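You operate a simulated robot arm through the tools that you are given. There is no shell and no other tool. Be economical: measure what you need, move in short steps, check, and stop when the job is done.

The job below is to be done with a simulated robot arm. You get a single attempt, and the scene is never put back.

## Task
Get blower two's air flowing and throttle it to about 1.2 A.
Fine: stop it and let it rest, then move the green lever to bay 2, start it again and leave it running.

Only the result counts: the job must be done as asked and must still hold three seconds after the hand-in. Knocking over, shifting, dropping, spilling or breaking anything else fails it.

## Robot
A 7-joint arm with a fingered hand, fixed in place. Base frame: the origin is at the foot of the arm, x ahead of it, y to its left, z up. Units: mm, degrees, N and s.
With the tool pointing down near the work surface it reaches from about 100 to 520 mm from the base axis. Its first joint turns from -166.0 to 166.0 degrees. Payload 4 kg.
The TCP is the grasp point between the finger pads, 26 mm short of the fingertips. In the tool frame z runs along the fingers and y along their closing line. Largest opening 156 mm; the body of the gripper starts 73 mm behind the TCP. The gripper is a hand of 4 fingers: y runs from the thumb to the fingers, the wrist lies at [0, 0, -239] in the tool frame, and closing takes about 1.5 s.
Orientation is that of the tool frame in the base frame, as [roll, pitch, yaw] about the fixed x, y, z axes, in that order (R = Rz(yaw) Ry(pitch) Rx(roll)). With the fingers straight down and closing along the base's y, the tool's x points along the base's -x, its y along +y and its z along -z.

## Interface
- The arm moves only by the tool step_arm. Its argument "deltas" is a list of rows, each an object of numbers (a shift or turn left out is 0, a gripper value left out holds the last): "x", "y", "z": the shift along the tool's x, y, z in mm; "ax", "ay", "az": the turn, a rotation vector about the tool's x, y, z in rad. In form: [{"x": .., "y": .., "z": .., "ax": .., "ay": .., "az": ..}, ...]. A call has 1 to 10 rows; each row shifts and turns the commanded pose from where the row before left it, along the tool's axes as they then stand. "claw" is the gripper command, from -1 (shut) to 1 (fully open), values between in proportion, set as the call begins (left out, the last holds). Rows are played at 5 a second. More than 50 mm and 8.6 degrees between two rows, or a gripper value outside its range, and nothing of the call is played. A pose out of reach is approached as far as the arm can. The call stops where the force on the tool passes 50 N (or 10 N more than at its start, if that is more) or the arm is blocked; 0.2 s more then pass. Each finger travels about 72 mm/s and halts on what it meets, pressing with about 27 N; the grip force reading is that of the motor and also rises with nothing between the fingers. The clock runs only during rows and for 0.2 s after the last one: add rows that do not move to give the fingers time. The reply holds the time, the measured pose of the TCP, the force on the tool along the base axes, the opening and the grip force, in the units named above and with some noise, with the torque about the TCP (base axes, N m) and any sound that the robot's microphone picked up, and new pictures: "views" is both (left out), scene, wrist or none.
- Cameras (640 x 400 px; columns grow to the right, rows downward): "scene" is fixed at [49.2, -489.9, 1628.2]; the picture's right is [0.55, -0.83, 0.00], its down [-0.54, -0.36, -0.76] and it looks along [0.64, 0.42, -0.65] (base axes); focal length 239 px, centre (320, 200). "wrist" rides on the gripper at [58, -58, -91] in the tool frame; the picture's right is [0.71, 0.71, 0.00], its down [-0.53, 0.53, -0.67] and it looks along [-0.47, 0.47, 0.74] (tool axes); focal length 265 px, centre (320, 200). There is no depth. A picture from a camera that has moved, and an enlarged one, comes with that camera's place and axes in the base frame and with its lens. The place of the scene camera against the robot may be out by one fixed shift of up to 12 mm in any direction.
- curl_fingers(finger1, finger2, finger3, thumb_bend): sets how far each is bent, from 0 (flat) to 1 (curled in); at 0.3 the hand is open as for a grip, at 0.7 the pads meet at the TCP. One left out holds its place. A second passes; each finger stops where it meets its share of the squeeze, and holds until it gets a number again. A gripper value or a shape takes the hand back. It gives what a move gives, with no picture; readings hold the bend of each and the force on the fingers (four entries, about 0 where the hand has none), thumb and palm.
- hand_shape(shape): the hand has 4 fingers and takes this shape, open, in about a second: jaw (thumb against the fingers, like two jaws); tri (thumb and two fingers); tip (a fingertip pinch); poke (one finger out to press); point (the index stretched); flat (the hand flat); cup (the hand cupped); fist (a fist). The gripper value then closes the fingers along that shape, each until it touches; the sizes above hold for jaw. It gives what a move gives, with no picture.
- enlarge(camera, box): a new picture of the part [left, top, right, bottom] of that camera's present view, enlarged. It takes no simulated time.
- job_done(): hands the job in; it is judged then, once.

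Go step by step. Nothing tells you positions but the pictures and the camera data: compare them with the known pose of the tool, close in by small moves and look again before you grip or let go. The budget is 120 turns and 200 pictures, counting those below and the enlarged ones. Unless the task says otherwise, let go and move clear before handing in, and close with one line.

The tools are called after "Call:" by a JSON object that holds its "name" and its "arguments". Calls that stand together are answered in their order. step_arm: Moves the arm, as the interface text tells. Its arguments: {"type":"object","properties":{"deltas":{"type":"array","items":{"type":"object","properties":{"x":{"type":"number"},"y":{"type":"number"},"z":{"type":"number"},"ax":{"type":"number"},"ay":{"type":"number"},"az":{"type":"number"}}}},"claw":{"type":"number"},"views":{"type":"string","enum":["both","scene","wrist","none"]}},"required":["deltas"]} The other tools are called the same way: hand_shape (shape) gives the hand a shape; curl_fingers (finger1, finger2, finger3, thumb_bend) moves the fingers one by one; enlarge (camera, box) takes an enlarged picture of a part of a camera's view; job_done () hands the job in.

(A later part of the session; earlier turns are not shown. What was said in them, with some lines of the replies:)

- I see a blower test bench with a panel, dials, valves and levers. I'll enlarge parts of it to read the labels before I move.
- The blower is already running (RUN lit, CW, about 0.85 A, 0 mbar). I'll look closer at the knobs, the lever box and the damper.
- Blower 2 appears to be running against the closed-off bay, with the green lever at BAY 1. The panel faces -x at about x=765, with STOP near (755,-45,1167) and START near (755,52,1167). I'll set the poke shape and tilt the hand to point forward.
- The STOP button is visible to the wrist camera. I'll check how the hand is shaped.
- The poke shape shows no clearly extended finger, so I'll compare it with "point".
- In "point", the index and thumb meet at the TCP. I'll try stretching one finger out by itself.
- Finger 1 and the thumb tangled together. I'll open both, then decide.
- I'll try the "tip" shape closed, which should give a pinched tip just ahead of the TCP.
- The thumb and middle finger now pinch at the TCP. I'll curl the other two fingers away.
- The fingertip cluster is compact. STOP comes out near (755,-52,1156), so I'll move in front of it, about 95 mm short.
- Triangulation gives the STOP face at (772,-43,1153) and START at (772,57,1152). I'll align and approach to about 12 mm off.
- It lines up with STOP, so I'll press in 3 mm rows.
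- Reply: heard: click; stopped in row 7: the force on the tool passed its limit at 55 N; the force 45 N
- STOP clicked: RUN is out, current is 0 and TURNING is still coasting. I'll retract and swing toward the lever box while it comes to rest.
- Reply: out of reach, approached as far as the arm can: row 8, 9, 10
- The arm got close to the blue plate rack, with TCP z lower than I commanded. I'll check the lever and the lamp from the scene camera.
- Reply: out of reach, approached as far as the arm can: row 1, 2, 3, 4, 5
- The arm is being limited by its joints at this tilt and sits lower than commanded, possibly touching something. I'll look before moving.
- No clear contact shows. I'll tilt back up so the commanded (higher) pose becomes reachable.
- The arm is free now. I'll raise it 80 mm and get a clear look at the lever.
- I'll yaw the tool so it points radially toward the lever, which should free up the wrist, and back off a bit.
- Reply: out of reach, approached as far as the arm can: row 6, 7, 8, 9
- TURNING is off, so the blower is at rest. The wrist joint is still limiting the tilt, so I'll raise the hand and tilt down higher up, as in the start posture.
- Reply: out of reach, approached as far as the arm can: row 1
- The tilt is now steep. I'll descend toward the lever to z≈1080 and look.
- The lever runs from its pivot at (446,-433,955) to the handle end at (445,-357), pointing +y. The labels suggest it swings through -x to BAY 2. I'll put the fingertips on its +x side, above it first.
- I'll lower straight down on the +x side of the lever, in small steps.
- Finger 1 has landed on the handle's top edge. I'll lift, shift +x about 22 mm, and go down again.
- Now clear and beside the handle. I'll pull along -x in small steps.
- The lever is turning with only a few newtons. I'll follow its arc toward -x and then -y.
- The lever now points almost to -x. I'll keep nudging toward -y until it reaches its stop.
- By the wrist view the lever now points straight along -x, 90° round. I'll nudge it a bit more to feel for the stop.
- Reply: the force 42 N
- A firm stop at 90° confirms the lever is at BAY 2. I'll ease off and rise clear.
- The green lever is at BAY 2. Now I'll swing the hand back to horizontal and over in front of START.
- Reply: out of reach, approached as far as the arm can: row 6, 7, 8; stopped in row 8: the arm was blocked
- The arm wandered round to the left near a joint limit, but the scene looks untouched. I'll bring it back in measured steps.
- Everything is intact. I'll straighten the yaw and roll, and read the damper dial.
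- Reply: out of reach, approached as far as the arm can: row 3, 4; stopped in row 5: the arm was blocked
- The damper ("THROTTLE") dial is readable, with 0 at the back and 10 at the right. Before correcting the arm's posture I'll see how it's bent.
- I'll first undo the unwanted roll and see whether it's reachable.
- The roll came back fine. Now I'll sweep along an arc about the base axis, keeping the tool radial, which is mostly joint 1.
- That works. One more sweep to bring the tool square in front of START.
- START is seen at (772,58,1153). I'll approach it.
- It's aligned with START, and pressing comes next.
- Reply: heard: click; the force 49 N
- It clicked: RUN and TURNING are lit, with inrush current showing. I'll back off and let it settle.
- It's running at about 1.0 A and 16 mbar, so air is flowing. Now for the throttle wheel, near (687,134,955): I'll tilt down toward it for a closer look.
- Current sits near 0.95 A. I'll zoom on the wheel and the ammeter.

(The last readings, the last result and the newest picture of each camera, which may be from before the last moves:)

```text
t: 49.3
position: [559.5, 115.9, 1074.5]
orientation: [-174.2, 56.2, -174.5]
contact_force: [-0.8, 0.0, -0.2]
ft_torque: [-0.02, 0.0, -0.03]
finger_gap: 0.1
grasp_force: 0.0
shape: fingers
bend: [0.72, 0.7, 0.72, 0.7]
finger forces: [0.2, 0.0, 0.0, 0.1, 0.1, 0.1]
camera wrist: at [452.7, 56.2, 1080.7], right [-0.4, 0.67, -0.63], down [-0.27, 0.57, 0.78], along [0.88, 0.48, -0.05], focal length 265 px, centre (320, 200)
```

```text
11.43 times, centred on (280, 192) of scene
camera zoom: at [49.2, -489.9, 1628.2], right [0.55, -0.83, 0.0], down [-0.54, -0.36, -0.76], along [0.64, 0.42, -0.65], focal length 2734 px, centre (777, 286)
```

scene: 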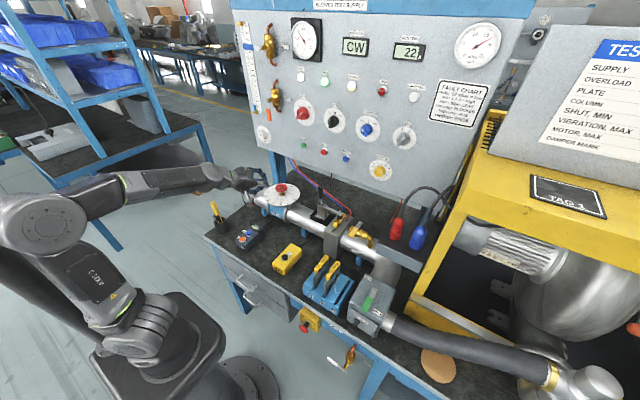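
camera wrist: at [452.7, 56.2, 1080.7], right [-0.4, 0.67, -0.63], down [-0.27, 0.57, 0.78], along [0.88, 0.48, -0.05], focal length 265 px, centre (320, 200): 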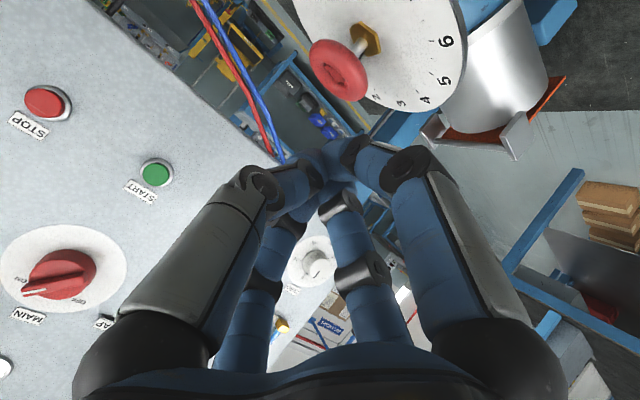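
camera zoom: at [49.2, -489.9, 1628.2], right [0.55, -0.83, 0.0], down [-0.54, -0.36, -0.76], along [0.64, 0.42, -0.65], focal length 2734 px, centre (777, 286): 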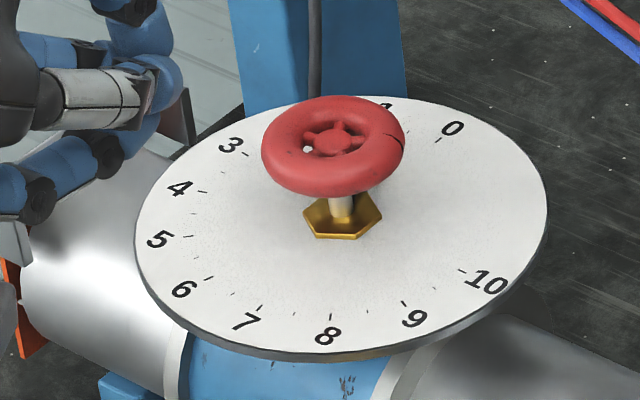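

The wheel centre comes out at about (661,109,979), with the dial at about z=940. I'll open the thumb and middle finger to straddle it, keep the others curled, and line up behind it at yaw -15°.

Call:
{"name": "curl_fingers", "arguments": {"finger1": 1, "finger2": 0.42, "finger3": 1, "thumb_bend": 0.42}}

Call:
{"name": "step_arm", "arguments": {"deltas": [{"x": 9.1, "y": 8.8, "z": 14.8, "ax": 0.098, "ay": 0.0065, "az": 0.099}, {"x": 9.1, "y": 8.8, "z": 14.8, "ax": 0.098, "ay": 0.0065, "az": 0.099}, {}]}}

```text
t: 50.3
position: [559.2, 115.0, 1075.0]
orientation: [-174.2, 56.4, -174.5]
contact_force: [1.1, -0.2, 0.3]
ft_torque: [0.0, 0.01, 0.01]
finger_gap: 48.5
grasp_force: 0.0
shape: fingers
bend: [0.74, 0.42, 0.75, 0.42]
finger forces: [0.1, 0.1, 0.0, 0.1, 0.0, 0.1]
```

```text
t: 51.1
position: [576.4, 129.5, 1042.7]
orientation: [179.9, 56.1, 165.0]
contact_force: [0.2, 0.4, 0.6]
ft_torque: [0.03, 0.02, -0.01]
finger_gap: 48.2
grasp_force: 0.1
shape: fingers
bend: [0.74, 0.42, 0.75, 0.42]
finger forces: [0.0, 0.1, 0.0, 0.0, 0.0, 0.0]
camera wrist: at [456.7, 102.7, 1045.5], right [-0.2, 0.79, -0.59], down [-0.12, 0.58, 0.81], along [0.97, 0.23, -0.02], focal length 265 px, centre (320, 200)
```

scene: 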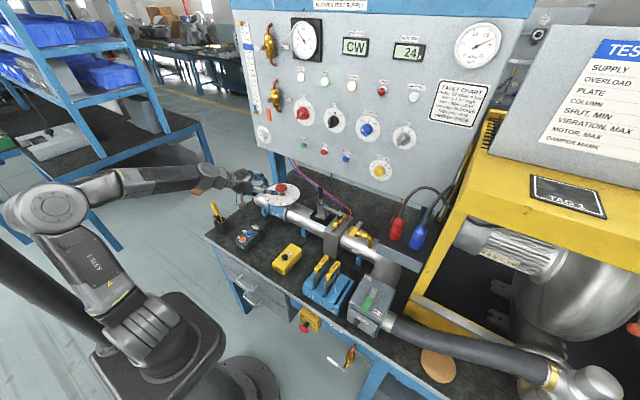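
wrist: 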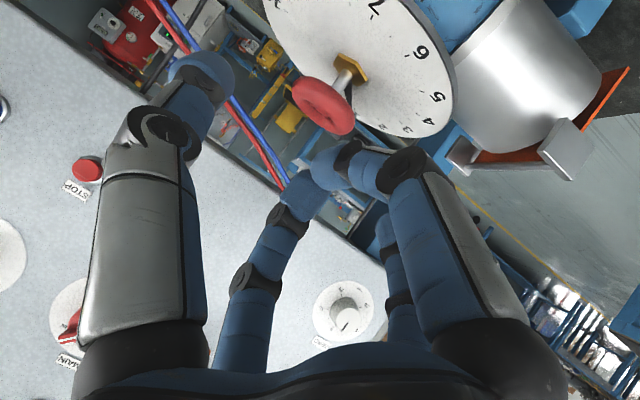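

Fingers 1 and 3 jam against each other in this shape. "Point" tucks the spare fingers properly, so I'll use that and open index and thumb.

Call:
{"name": "hand_shape", "arguments": {"shape": "point"}}

Call:
{"name": "curl_fingers", "arguments": {"finger1": 0.42, "finger2": 1, "finger3": 1, "thumb_bend": 0.42}}

Call:
{"name": "enlarge", "arguments": {"camera": "wrist", "box": [0, 0, 640, 400]}}

Call:
{"name": "enlarge", "arguments": {"camera": "scene", "box": [220, 150, 310, 220]}}

```text
t: 52.0
position: [574.7, 131.6, 1043.1]
orientation: [180.0, 56.2, 165.0]
contact_force: [-0.6, 0.6, -0.5]
ft_torque: [-0.01, -0.01, 0.03]
finger_gap: 150.1
grasp_force: 0.0
shape: point
bend: [0.7, 1.0, 1.0, 0.53]
finger forces: [0.1, 0.0, 0.0, 0.0, 0.0, 0.0]
```

```text
t: 53.0
position: [575.6, 130.1, 1043.5]
orientation: [180.0, 56.1, 165.0]
contact_force: [-0.1, -0.9, 0.3]
ft_torque: [-0.02, 0.02, -0.01]
finger_gap: 73.2
grasp_force: 0.1
shape: fingers
bend: [0.42, 0.97, 1.0, 0.42]
finger forces: [0.1, 0.1, 0.1, 0.0, 0.0, 0.0]
```

```text
1.00 times, centred on (320, 200) of wrist (not enlarged: the box is as wide or as high as the picture)
camera zoom: at [456.6, 102.5, 1045.7], right [-0.2, 0.79, -0.59], down [-0.12, 0.58, 0.81], along [0.97, 0.23, -0.02], focal length 265 px, centre (320, 200)
```

zoom: 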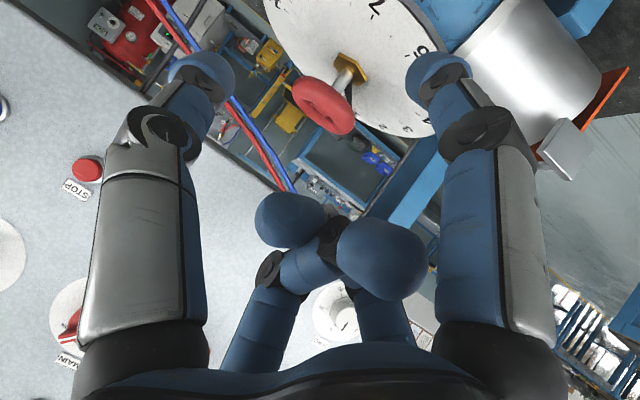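

```text
5.71 times, centred on (265, 185) of scene
camera zoom: at [49.2, -489.9, 1628.2], right [0.55, -0.83, 0.0], down [-0.54, -0.36, -0.76], along [0.64, 0.42, -0.65], focal length 1367 px, centre (634, 286)
```

zoom: 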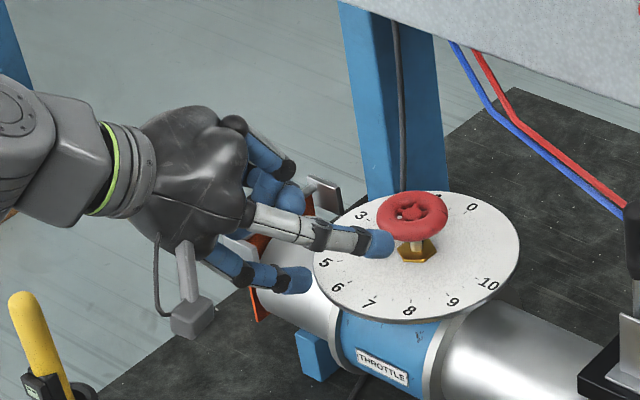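

The digits sit like a cross: thumb and finger 2 oppose along y, fingers 1 and 3 along x. I'll open f2, lay f3 flat (above the wheel), then curl f1 in.

Call:
{"name": "curl_fingers", "arguments": {"finger1": 0.3, "finger2": 0.42, "finger3": 0.05, "thumb_bend": 0.42}}

Call:
{"name": "curl_fingers", "arguments": {"finger1": 1}}

Call:
{"name": "enlarge", "arguments": {"camera": "wrist", "box": [0, 0, 640, 400]}}

Call:
{"name": "enlarge", "arguments": {"camera": "scene", "box": [220, 150, 310, 220]}}

```text
t: 54.0
position: [575.2, 129.7, 1042.9]
orientation: [180.0, 56.0, 165.0]
contact_force: [0.5, 0.1, 0.1]
ft_torque: [0.02, 0.0, -0.02]
finger_gap: 91.0
grasp_force: 0.0
shape: fingers
bend: [0.3, 0.42, 0.05, 0.42]
finger forces: [0.0, 0.0, 0.0, 0.1, 0.0, 0.0]
```

```text
t: 55.0
position: [575.3, 130.6, 1043.3]
orientation: [-179.9, 56.1, 165.0]
contact_force: [-0.5, 0.6, 0.0]
ft_torque: [0.01, 0.01, -0.05]
finger_gap: 73.3
grasp_force: 0.0
shape: fingers
bend: [1.0, 0.42, 0.05, 0.42]
finger forces: [0.0, 0.0, 0.0, 0.1, 0.0, 0.1]
```

```text
1.00 times, centred on (320, 200) of wrist (not enlarged: the box is as wide or as high as the picture)
camera zoom: at [456.6, 102.5, 1045.7], right [-0.2, 0.79, -0.59], down [-0.12, 0.58, 0.81], along [0.97, 0.23, -0.02], focal length 265 px, centre (320, 200)
```

zoom: 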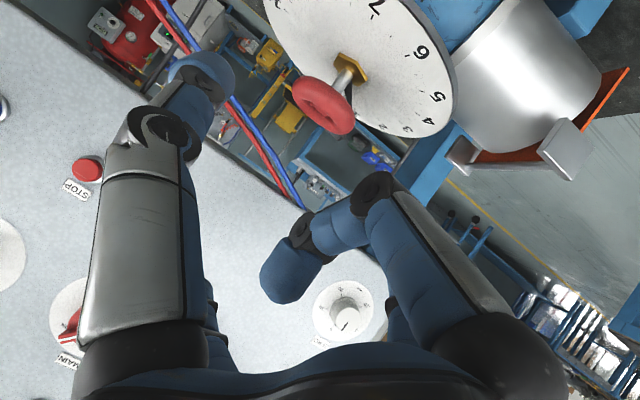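

```text
5.71 times, centred on (265, 185) of scene
camera zoom: at [49.2, -489.9, 1628.2], right [0.55, -0.83, 0.0], down [-0.54, -0.36, -0.76], along [0.64, 0.42, -0.65], focal length 1367 px, centre (634, 286)
```

zoom: 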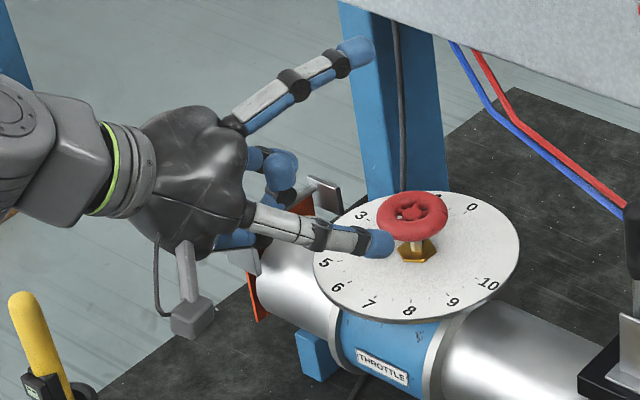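

I'll flatten the tilt to 25° so the curled finger clears the wheel's near rim, and line up 85 mm back.

Call:
{"name": "step_arm", "arguments": {"deltas": [{"x": 13, "y": 0.7, "z": 3.2, "ay": -0.08}, {"x": 13, "y": 0.7, "z": 3.2, "ay": -0.08}, {}]}}

Call:
{"name": "enlarge", "arguments": {"camera": "scene", "box": [220, 150, 310, 220]}}

```text
t: 55.8
position: [568.4, 134.7, 1017.2]
orientation: [180.0, 65.3, 165.0]
contact_force: [0.5, -1.0, 0.3]
ft_torque: [0.01, -0.01, -0.03]
finger_gap: 73.4
grasp_force: 0.1
shape: fingers
bend: [1.0, 0.42, 0.05, 0.42]
finger forces: [0.0, 0.0, 0.0, 0.0, 0.0, 0.0]
camera wrist: at [449.7, 105.5, 1002.7], right [-0.1, 0.76, -0.64], down [-0.24, 0.61, 0.76], along [0.97, 0.23, 0.12], focal length 265 px, centre (320, 200)
```

scene: 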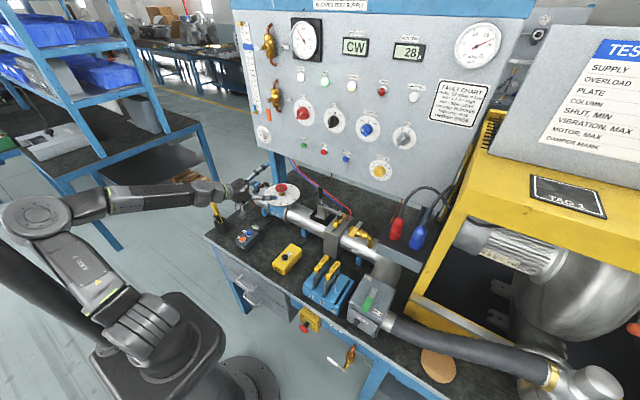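
wrist: 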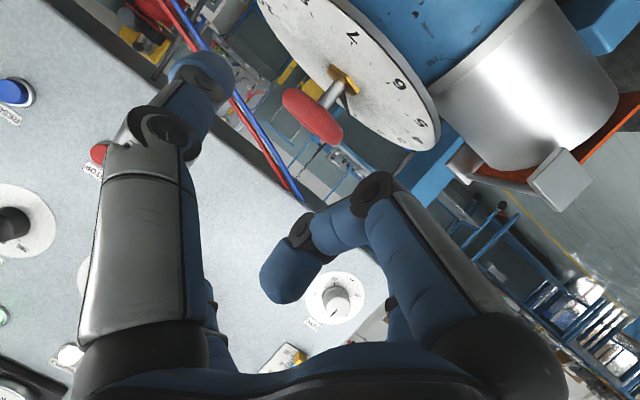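

```text
5.71 times, centred on (265, 185) of scene
camera zoom: at [49.2, -489.9, 1628.2], right [0.55, -0.83, 0.0], down [-0.54, -0.36, -0.76], along [0.64, 0.42, -0.65], focal length 1367 px, centre (634, 286)
```

zoom: 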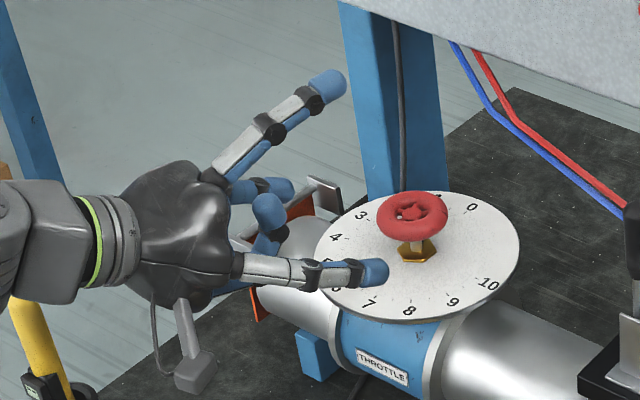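

The wheel is confirmed at (661,109,981). I'll advance so it sits between thumb and finger 2.

Call:
{"name": "step_arm", "arguments": {"deltas": [{"x": -0.5, "z": 22}, {"x": -0.5, "z": 22}, {"x": -0.4, "y": -0.4, "z": 20}, {"x": -0.3, "y": -0.4, "z": 18}, {}]}}

Call:
{"name": "enlarge", "arguments": {"camera": "scene", "box": [240, 160, 310, 215]}}

```text
t: 57.0
position: [642.0, 113.8, 985.2]
orientation: [-180.0, 65.3, 165.0]
contact_force: [0.2, -0.5, -0.1]
ft_torque: [0.03, 0.03, 0.0]
finger_gap: 73.4
grasp_force: 0.2
shape: fingers
bend: [1.0, 0.42, 0.05, 0.42]
finger forces: [0.0, 0.1, 0.0, 0.0, 0.0, 0.1]
camera wrist: at [522.8, 85.3, 970.6], right [-0.1, 0.76, -0.64], down [-0.24, 0.61, 0.76], along [0.97, 0.23, 0.12], focal length 265 px, centre (320, 200)
```

scene: 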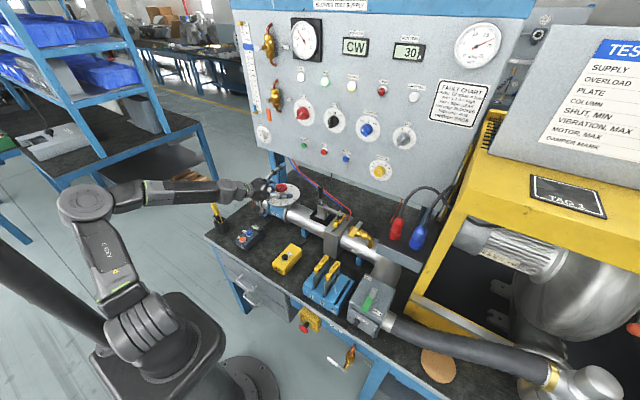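
wrist: 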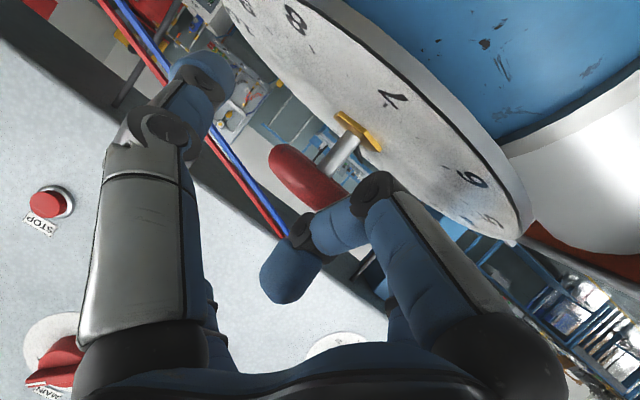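

```text
7.27 times, centred on (275, 188) of scene
camera zoom: at [49.2, -489.9, 1628.2], right [0.55, -0.83, 0.0], down [-0.54, -0.36, -0.76], along [0.64, 0.42, -0.65], focal length 1740 px, centre (647, 291)
```

zoom: 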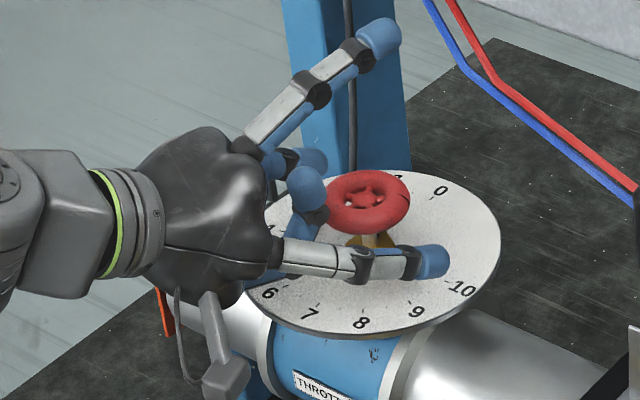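

The wheel sits between thumb and finger 2 without contact. I'll close on it.

Call:
{"name": "curl_fingers", "arguments": {"finger2": 0.7, "thumb_bend": 0.7}}

Call:
{"name": "enlarge", "arguments": {"camera": "scene", "box": [240, 160, 310, 215]}}

Call:
{"name": "enlarge", "arguments": {"camera": "wrist", "box": [160, 20, 480, 320]}}

```text
t: 58.0
position: [640.8, 111.5, 985.6]
orientation: [-179.8, 65.3, 164.9]
contact_force: [-1.9, -9.0, -0.1]
ft_torque: [-0.09, 0.02, -0.21]
finger_gap: 54.3
grasp_force: 13.2
shape: fingers
bend: [1.0, 0.55, 0.05, 0.6]
finger forces: [0.0, 7.6, 0.0, 0.1, 17.6, 0.1]
```

```text
7.27 times, centred on (275, 188) of scene
camera zoom: at [49.2, -489.9, 1628.2], right [0.55, -0.83, 0.0], down [-0.54, -0.36, -0.76], along [0.64, 0.42, -0.65], focal length 1740 px, centre (647, 291)
```

zoom: 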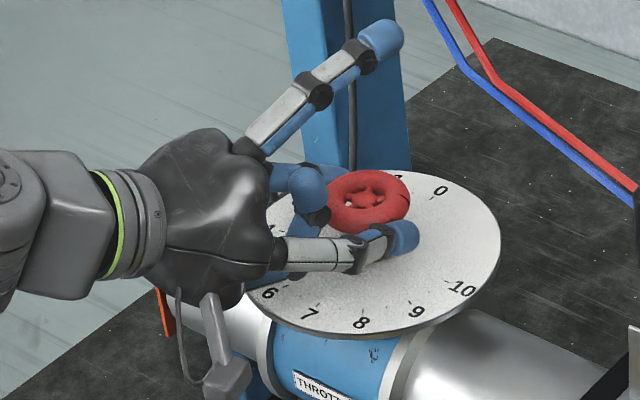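

```text
1.33 times, centred on (320, 170) of wrist
camera zoom: at [522.3, 83.9, 970.8], right [-0.1, 0.76, -0.64], down [-0.24, 0.61, 0.76], along [0.97, 0.23, 0.12], focal length 354 px, centre (320, 240)
```

zoom: 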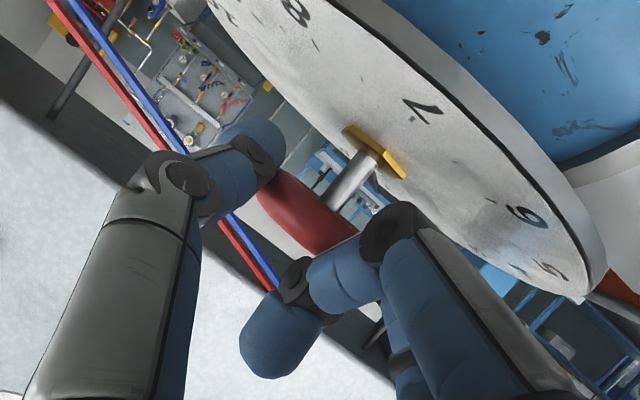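

It's gripped, with about 54 mm across. Now I'll turn it counter-clockwise about its axis, roughly 23°, and read the ammeter.

Call:
{"name": "step_arm", "arguments": {"deltas": [{"y": -2.5, "ax": -0.0906, "az": -0.0423}, {"y": -2, "ax": -0.0906, "az": -0.0423}, {"y": -2, "ax": -0.0906, "az": -0.0423}, {"y": -2, "ax": -0.0906, "az": -0.0423}, {}], "views": "wrist"}}

Call:
{"name": "enlarge", "arguments": {"camera": "scene", "box": [288, 15, 324, 65]}}

Call:
{"name": "enlarge", "arguments": {"camera": "scene", "box": [240, 160, 310, 215]}}

```text
t: 59.2
position: [640.0, 104.7, 985.9]
orientation: [-179.8, 65.2, -171.8]
contact_force: [10.0, -9.8, -1.3]
ft_torque: [-0.14, -0.13, -0.24]
finger_gap: 54.7
grasp_force: 12.4
shape: fingers
bend: [1.0, 0.56, 0.05, 0.6]
finger forces: [0.1, 7.7, 0.0, 0.1, 17.7, 0.1]
camera wrist: at [542.3, 32.5, 970.6], right [-0.39, 0.66, -0.64], down [-0.46, 0.47, 0.76], along [0.8, 0.59, 0.12], focal length 265 px, centre (320, 200)
```

wrist: 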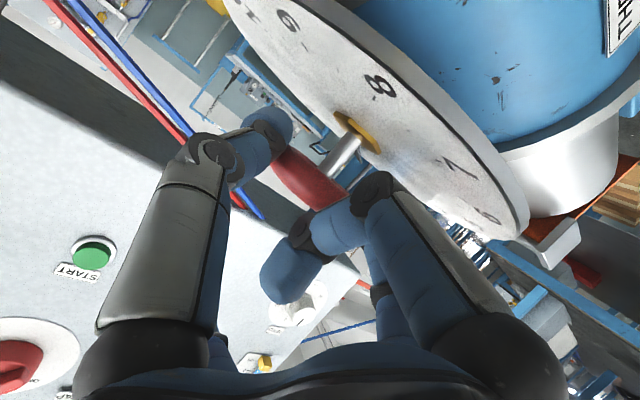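

```text
8.00 times, centred on (306, 40) of scene
camera zoom: at [49.2, -489.9, 1628.2], right [0.55, -0.83, 0.0], down [-0.54, -0.36, -0.76], along [0.64, 0.42, -0.65], focal length 1914 px, centre (432, 1480)
```

zoom: 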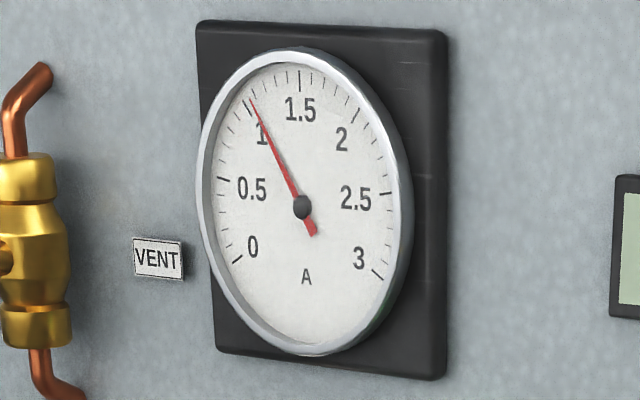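

```text
7.27 times, centred on (275, 188) of scene
camera zoom: at [49.2, -489.9, 1628.2], right [0.55, -0.83, 0.0], down [-0.54, -0.36, -0.76], along [0.64, 0.42, -0.65], focal length 1740 px, centre (647, 291)
```

zoom: 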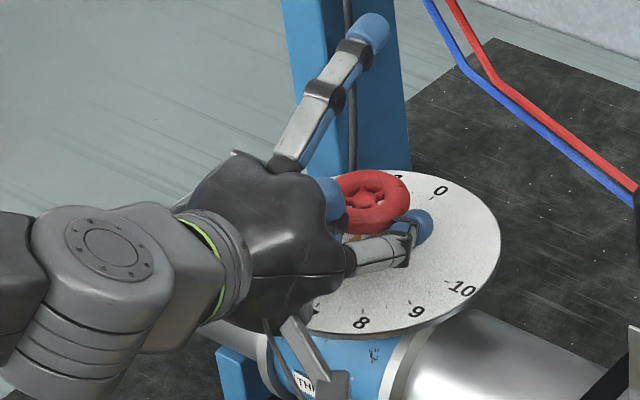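

The current rose to about 1.03 A, so the direction is right. I'll continue another 23°.

Call:
{"name": "step_arm", "arguments": {"deltas": [{"y": -1.8, "z": 0.5, "ax": -0.0906, "az": -0.0423}, {"y": -1.8, "z": 0.5, "ax": -0.0906, "az": -0.0423}, {"y": -1.8, "ax": -0.0906, "az": -0.0423}, {"y": -1.8, "ax": -0.0906, "az": -0.0423}, {}], "views": "wrist"}}

Call:
{"name": "enlarge", "arguments": {"camera": "scene", "box": [288, 15, 324, 65]}}

Call:
{"name": "enlarge", "arguments": {"camera": "scene", "box": [200, 150, 310, 250]}}

```text
t: 60.4
position: [642.4, 97.7, 984.7]
orientation: [-179.6, 65.2, -148.7]
contact_force: [11.8, -7.7, 0.2]
ft_torque: [-0.05, -0.17, -0.27]
finger_gap: 54.9
grasp_force: 13.0
shape: fingers
bend: [1.0, 0.57, 0.05, 0.6]
finger forces: [0.0, 7.1, 0.0, 0.0, 18.7, 0.0]
camera wrist: at [581.1, -6.5, 970.4], right [-0.62, 0.45, -0.64], down [-0.6, 0.26, 0.76], along [0.51, 0.85, 0.12], focal length 265 px, centre (320, 200)
```

wrist: 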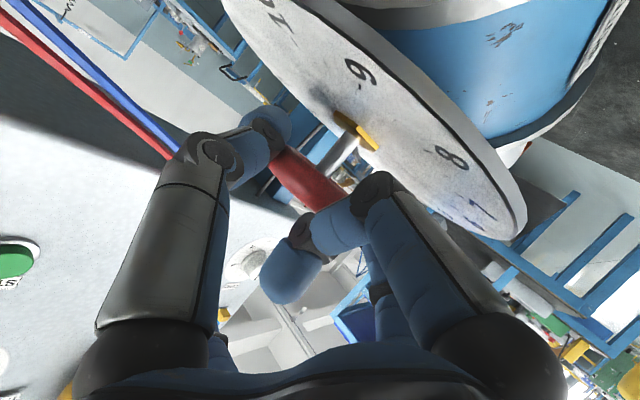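

```text
8.00 times, centred on (306, 40) of scene
camera zoom: at [49.2, -489.9, 1628.2], right [0.55, -0.83, 0.0], down [-0.54, -0.36, -0.76], along [0.64, 0.42, -0.65], focal length 1914 px, centre (432, 1480)
```

zoom: 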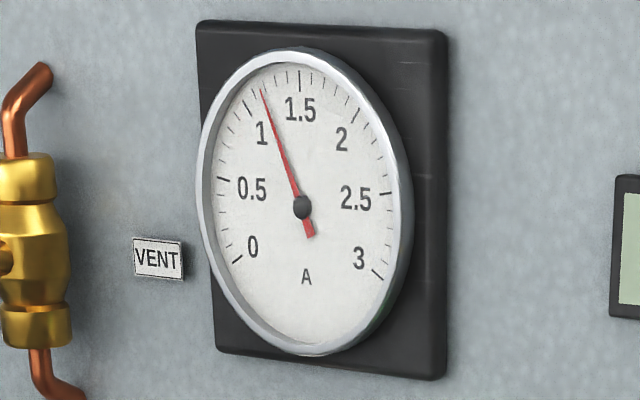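

```text
4.00 times, centred on (255, 200) of scene
camera zoom: at [49.2, -489.9, 1628.2], right [0.55, -0.83, 0.0], down [-0.54, -0.36, -0.76], along [0.64, 0.42, -0.65], focal length 957 px, centre (580, 200)
```

zoom: 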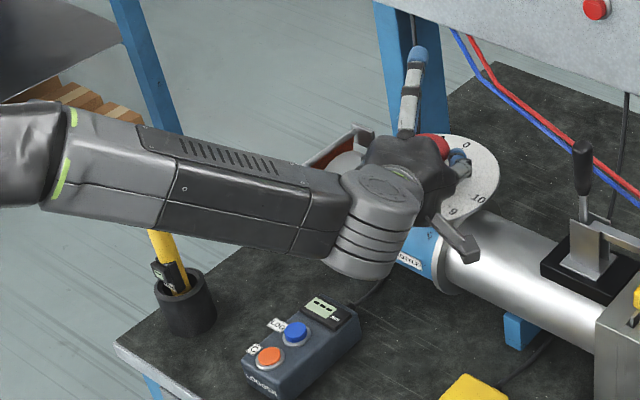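

The needle is now around 1.15 A. I'll zoom tighter for the reading.

Call:
{"name": "enlarge", "arguments": {"camera": "scene", "box": [292, 20, 316, 35]}}

```text
16.00 times, centred on (304, 28) of scene
camera zoom: at [49.2, -489.9, 1628.2], right [0.55, -0.83, 0.0], down [-0.54, -0.36, -0.76], along [0.64, 0.42, -0.65], focal length 3828 px, centre (576, 2960)
```

zoom: 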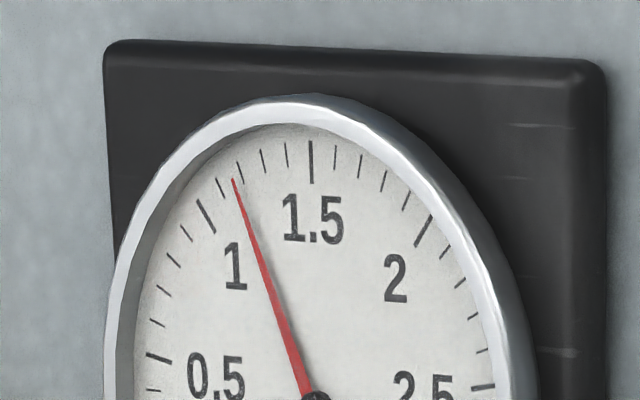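

Reading is about 1.165 A. I'll turn about 6° more and re-read.

Call:
{"name": "step_arm", "arguments": {"deltas": [{"y": -1.8, "ax": -0.0906, "az": -0.0423}, {}, {}, {}, {}], "views": "none"}}

Call:
{"name": "enlarge", "arguments": {"camera": "scene", "box": [292, 20, 316, 35]}}

```text
t: 61.6
position: [644.3, 97.2, 983.7]
orientation: [-179.5, 65.1, -143.0]
contact_force: [13.4, -5.6, 0.7]
ft_torque: [-0.1, -0.14, -0.27]
finger_gap: 55.1
grasp_force: 12.3
shape: fingers
bend: [1.0, 0.57, 0.05, 0.59]
finger forces: [0.1, 7.0, 0.0, 0.0, 18.5, 0.1]
```

```text
16.00 times, centred on (304, 28) of scene
camera zoom: at [49.2, -489.9, 1628.2], right [0.55, -0.83, 0.0], down [-0.54, -0.36, -0.76], along [0.64, 0.42, -0.65], focal length 3828 px, centre (576, 2960)
```

zoom: 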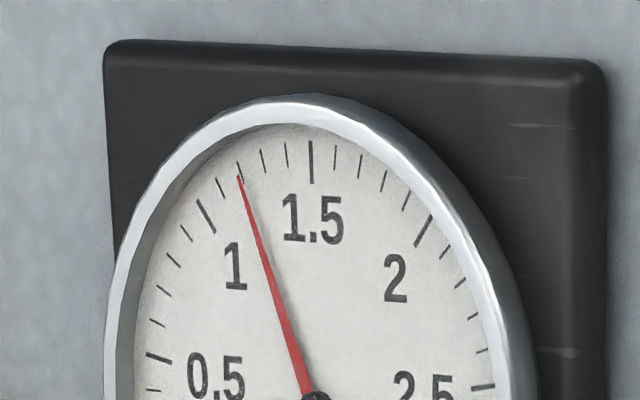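

The needle is on 1.2 A. I'll release the wheel.

Call:
{"name": "curl_fingers", "arguments": {"finger2": 0.42, "thumb_bend": 0.42}}

Call:
{"name": "enlarge", "arguments": {"camera": "scene", "box": [292, 20, 316, 35]}}

Call:
{"name": "enlarge", "arguments": {"camera": "wrist", "box": [0, 0, 640, 400]}}

```text
t: 62.6
position: [643.5, 97.8, 984.5]
orientation: [-179.4, 65.2, -143.1]
contact_force: [1.0, -0.6, 0.5]
ft_torque: [0.02, 0.0, 0.0]
finger_gap: 73.5
grasp_force: 0.1
shape: fingers
bend: [1.0, 0.42, 0.05, 0.42]
finger forces: [0.0, 0.1, 0.1, 0.1, 0.1, 0.0]
```

```text
16.00 times, centred on (304, 28) of scene
camera zoom: at [49.2, -489.9, 1628.2], right [0.55, -0.83, 0.0], down [-0.54, -0.36, -0.76], along [0.64, 0.42, -0.65], focal length 3828 px, centre (576, 2960)
```

zoom: 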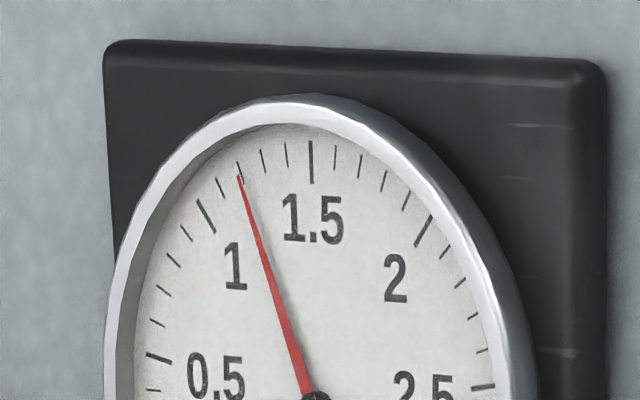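

```text
1.00 times, centred on (320, 200) of wrist (not enlarged: the box is as wide or as high as the picture)
camera zoom: at [592.2, -13.3, 970.3], right [-0.66, 0.39, -0.64], down [-0.62, 0.2, 0.76], along [0.42, 0.9, 0.11], focal length 265 px, centre (320, 200)
```

zoom: 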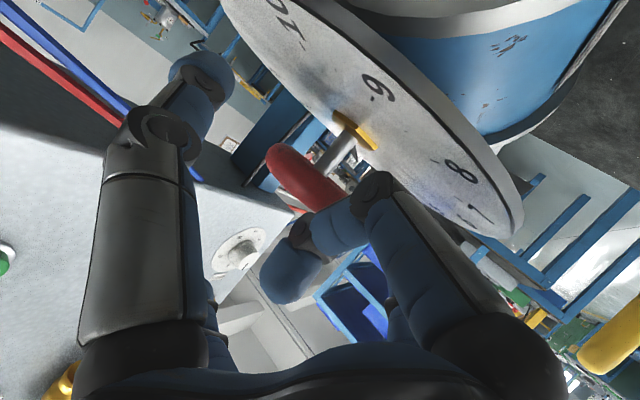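

It holds at 1.2 A. I'll retreat straight back along the tool axis.

Call:
{"name": "step_arm", "arguments": {"deltas": [{"z": -20}, {"z": -30}, {"z": -30}, {"x": -15, "z": -30}, {"x": -30, "z": -20}, {}], "views": "scene"}}

Call:
{"name": "enlarge", "arguments": {"camera": "scene", "box": [280, 10, 440, 110]}}

Call:
{"name": "enlarge", "arguments": {"camera": "scene", "box": [440, 10, 520, 80]}}

Call:
{"name": "enlarge", "arguments": {"camera": "scene", "box": [200, 150, 440, 350]}}

```text
t: 64.0
position: [562.4, 39.0, 1080.6]
orientation: [-179.5, 65.2, -143.1]
contact_force: [0.0, 0.3, 0.1]
ft_torque: [-0.01, 0.04, -0.01]
finger_gap: 73.6
grasp_force: 0.0
shape: fingers
bend: [1.0, 0.42, 0.05, 0.42]
finger forces: [0.0, 0.1, 0.1, 0.0, 0.0, 0.2]
```

scene: 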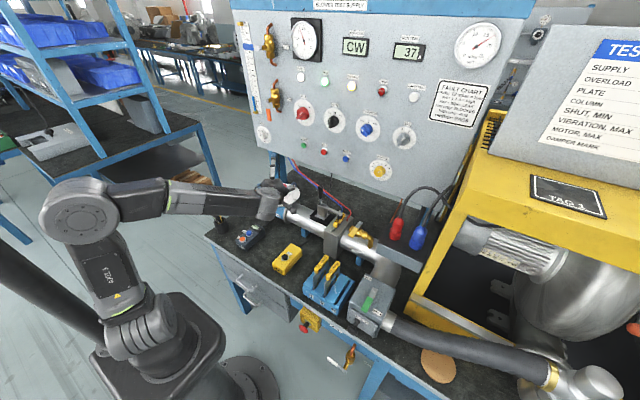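

```text
4.00 times, centred on (360, 60) of scene
camera zoom: at [49.2, -489.9, 1628.2], right [0.55, -0.83, 0.0], down [-0.54, -0.36, -0.76], along [0.64, 0.42, -0.65], focal length 957 px, centre (160, 760)
```

zoom: 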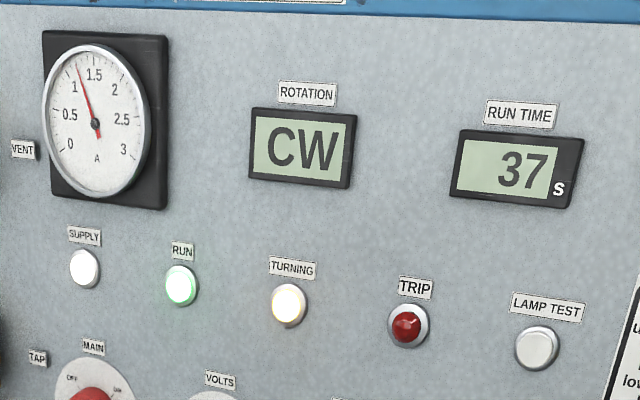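

```text
5.71 times, centred on (480, 45) of scene
camera zoom: at [49.2, -489.9, 1628.2], right [0.55, -0.83, 0.0], down [-0.54, -0.36, -0.76], along [0.64, 0.42, -0.65], focal length 1367 px, centre (-594, 1086)
```

zoom: 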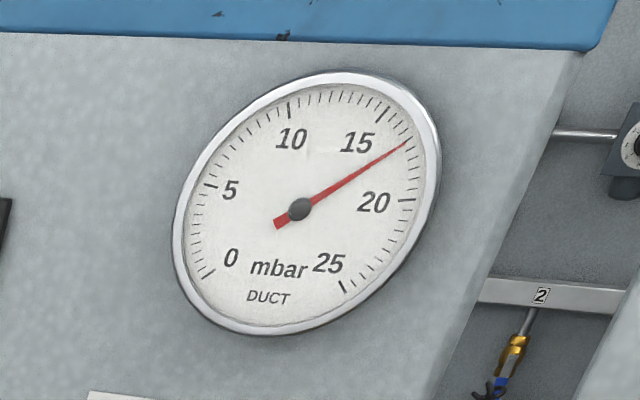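

```text
2.00 times, centred on (320, 250) of scene
camera zoom: at [49.2, -489.9, 1628.2], right [0.55, -0.83, 0.0], down [-0.54, -0.36, -0.76], along [0.64, 0.42, -0.65], focal length 478 px, centre (320, 100)
```

zoom: 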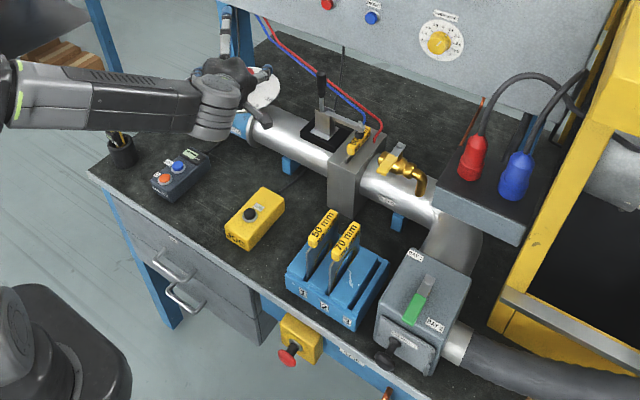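

The blower is running with 17 mbar in the duct, the lever is at BAY 2, the ammeter reads 1.2 A, the hand is clear and nothing else has moved. I'll hand in now.

Call:
{"name": "job_done", "arguments": {}}

```text
The job is handed in.
```

Blower two was stopped and left to come to rest. I then moved the green lever to bay 2, restarted the blower, and left it running throttled to about 1.2 A with about 17 mbar in the duct.
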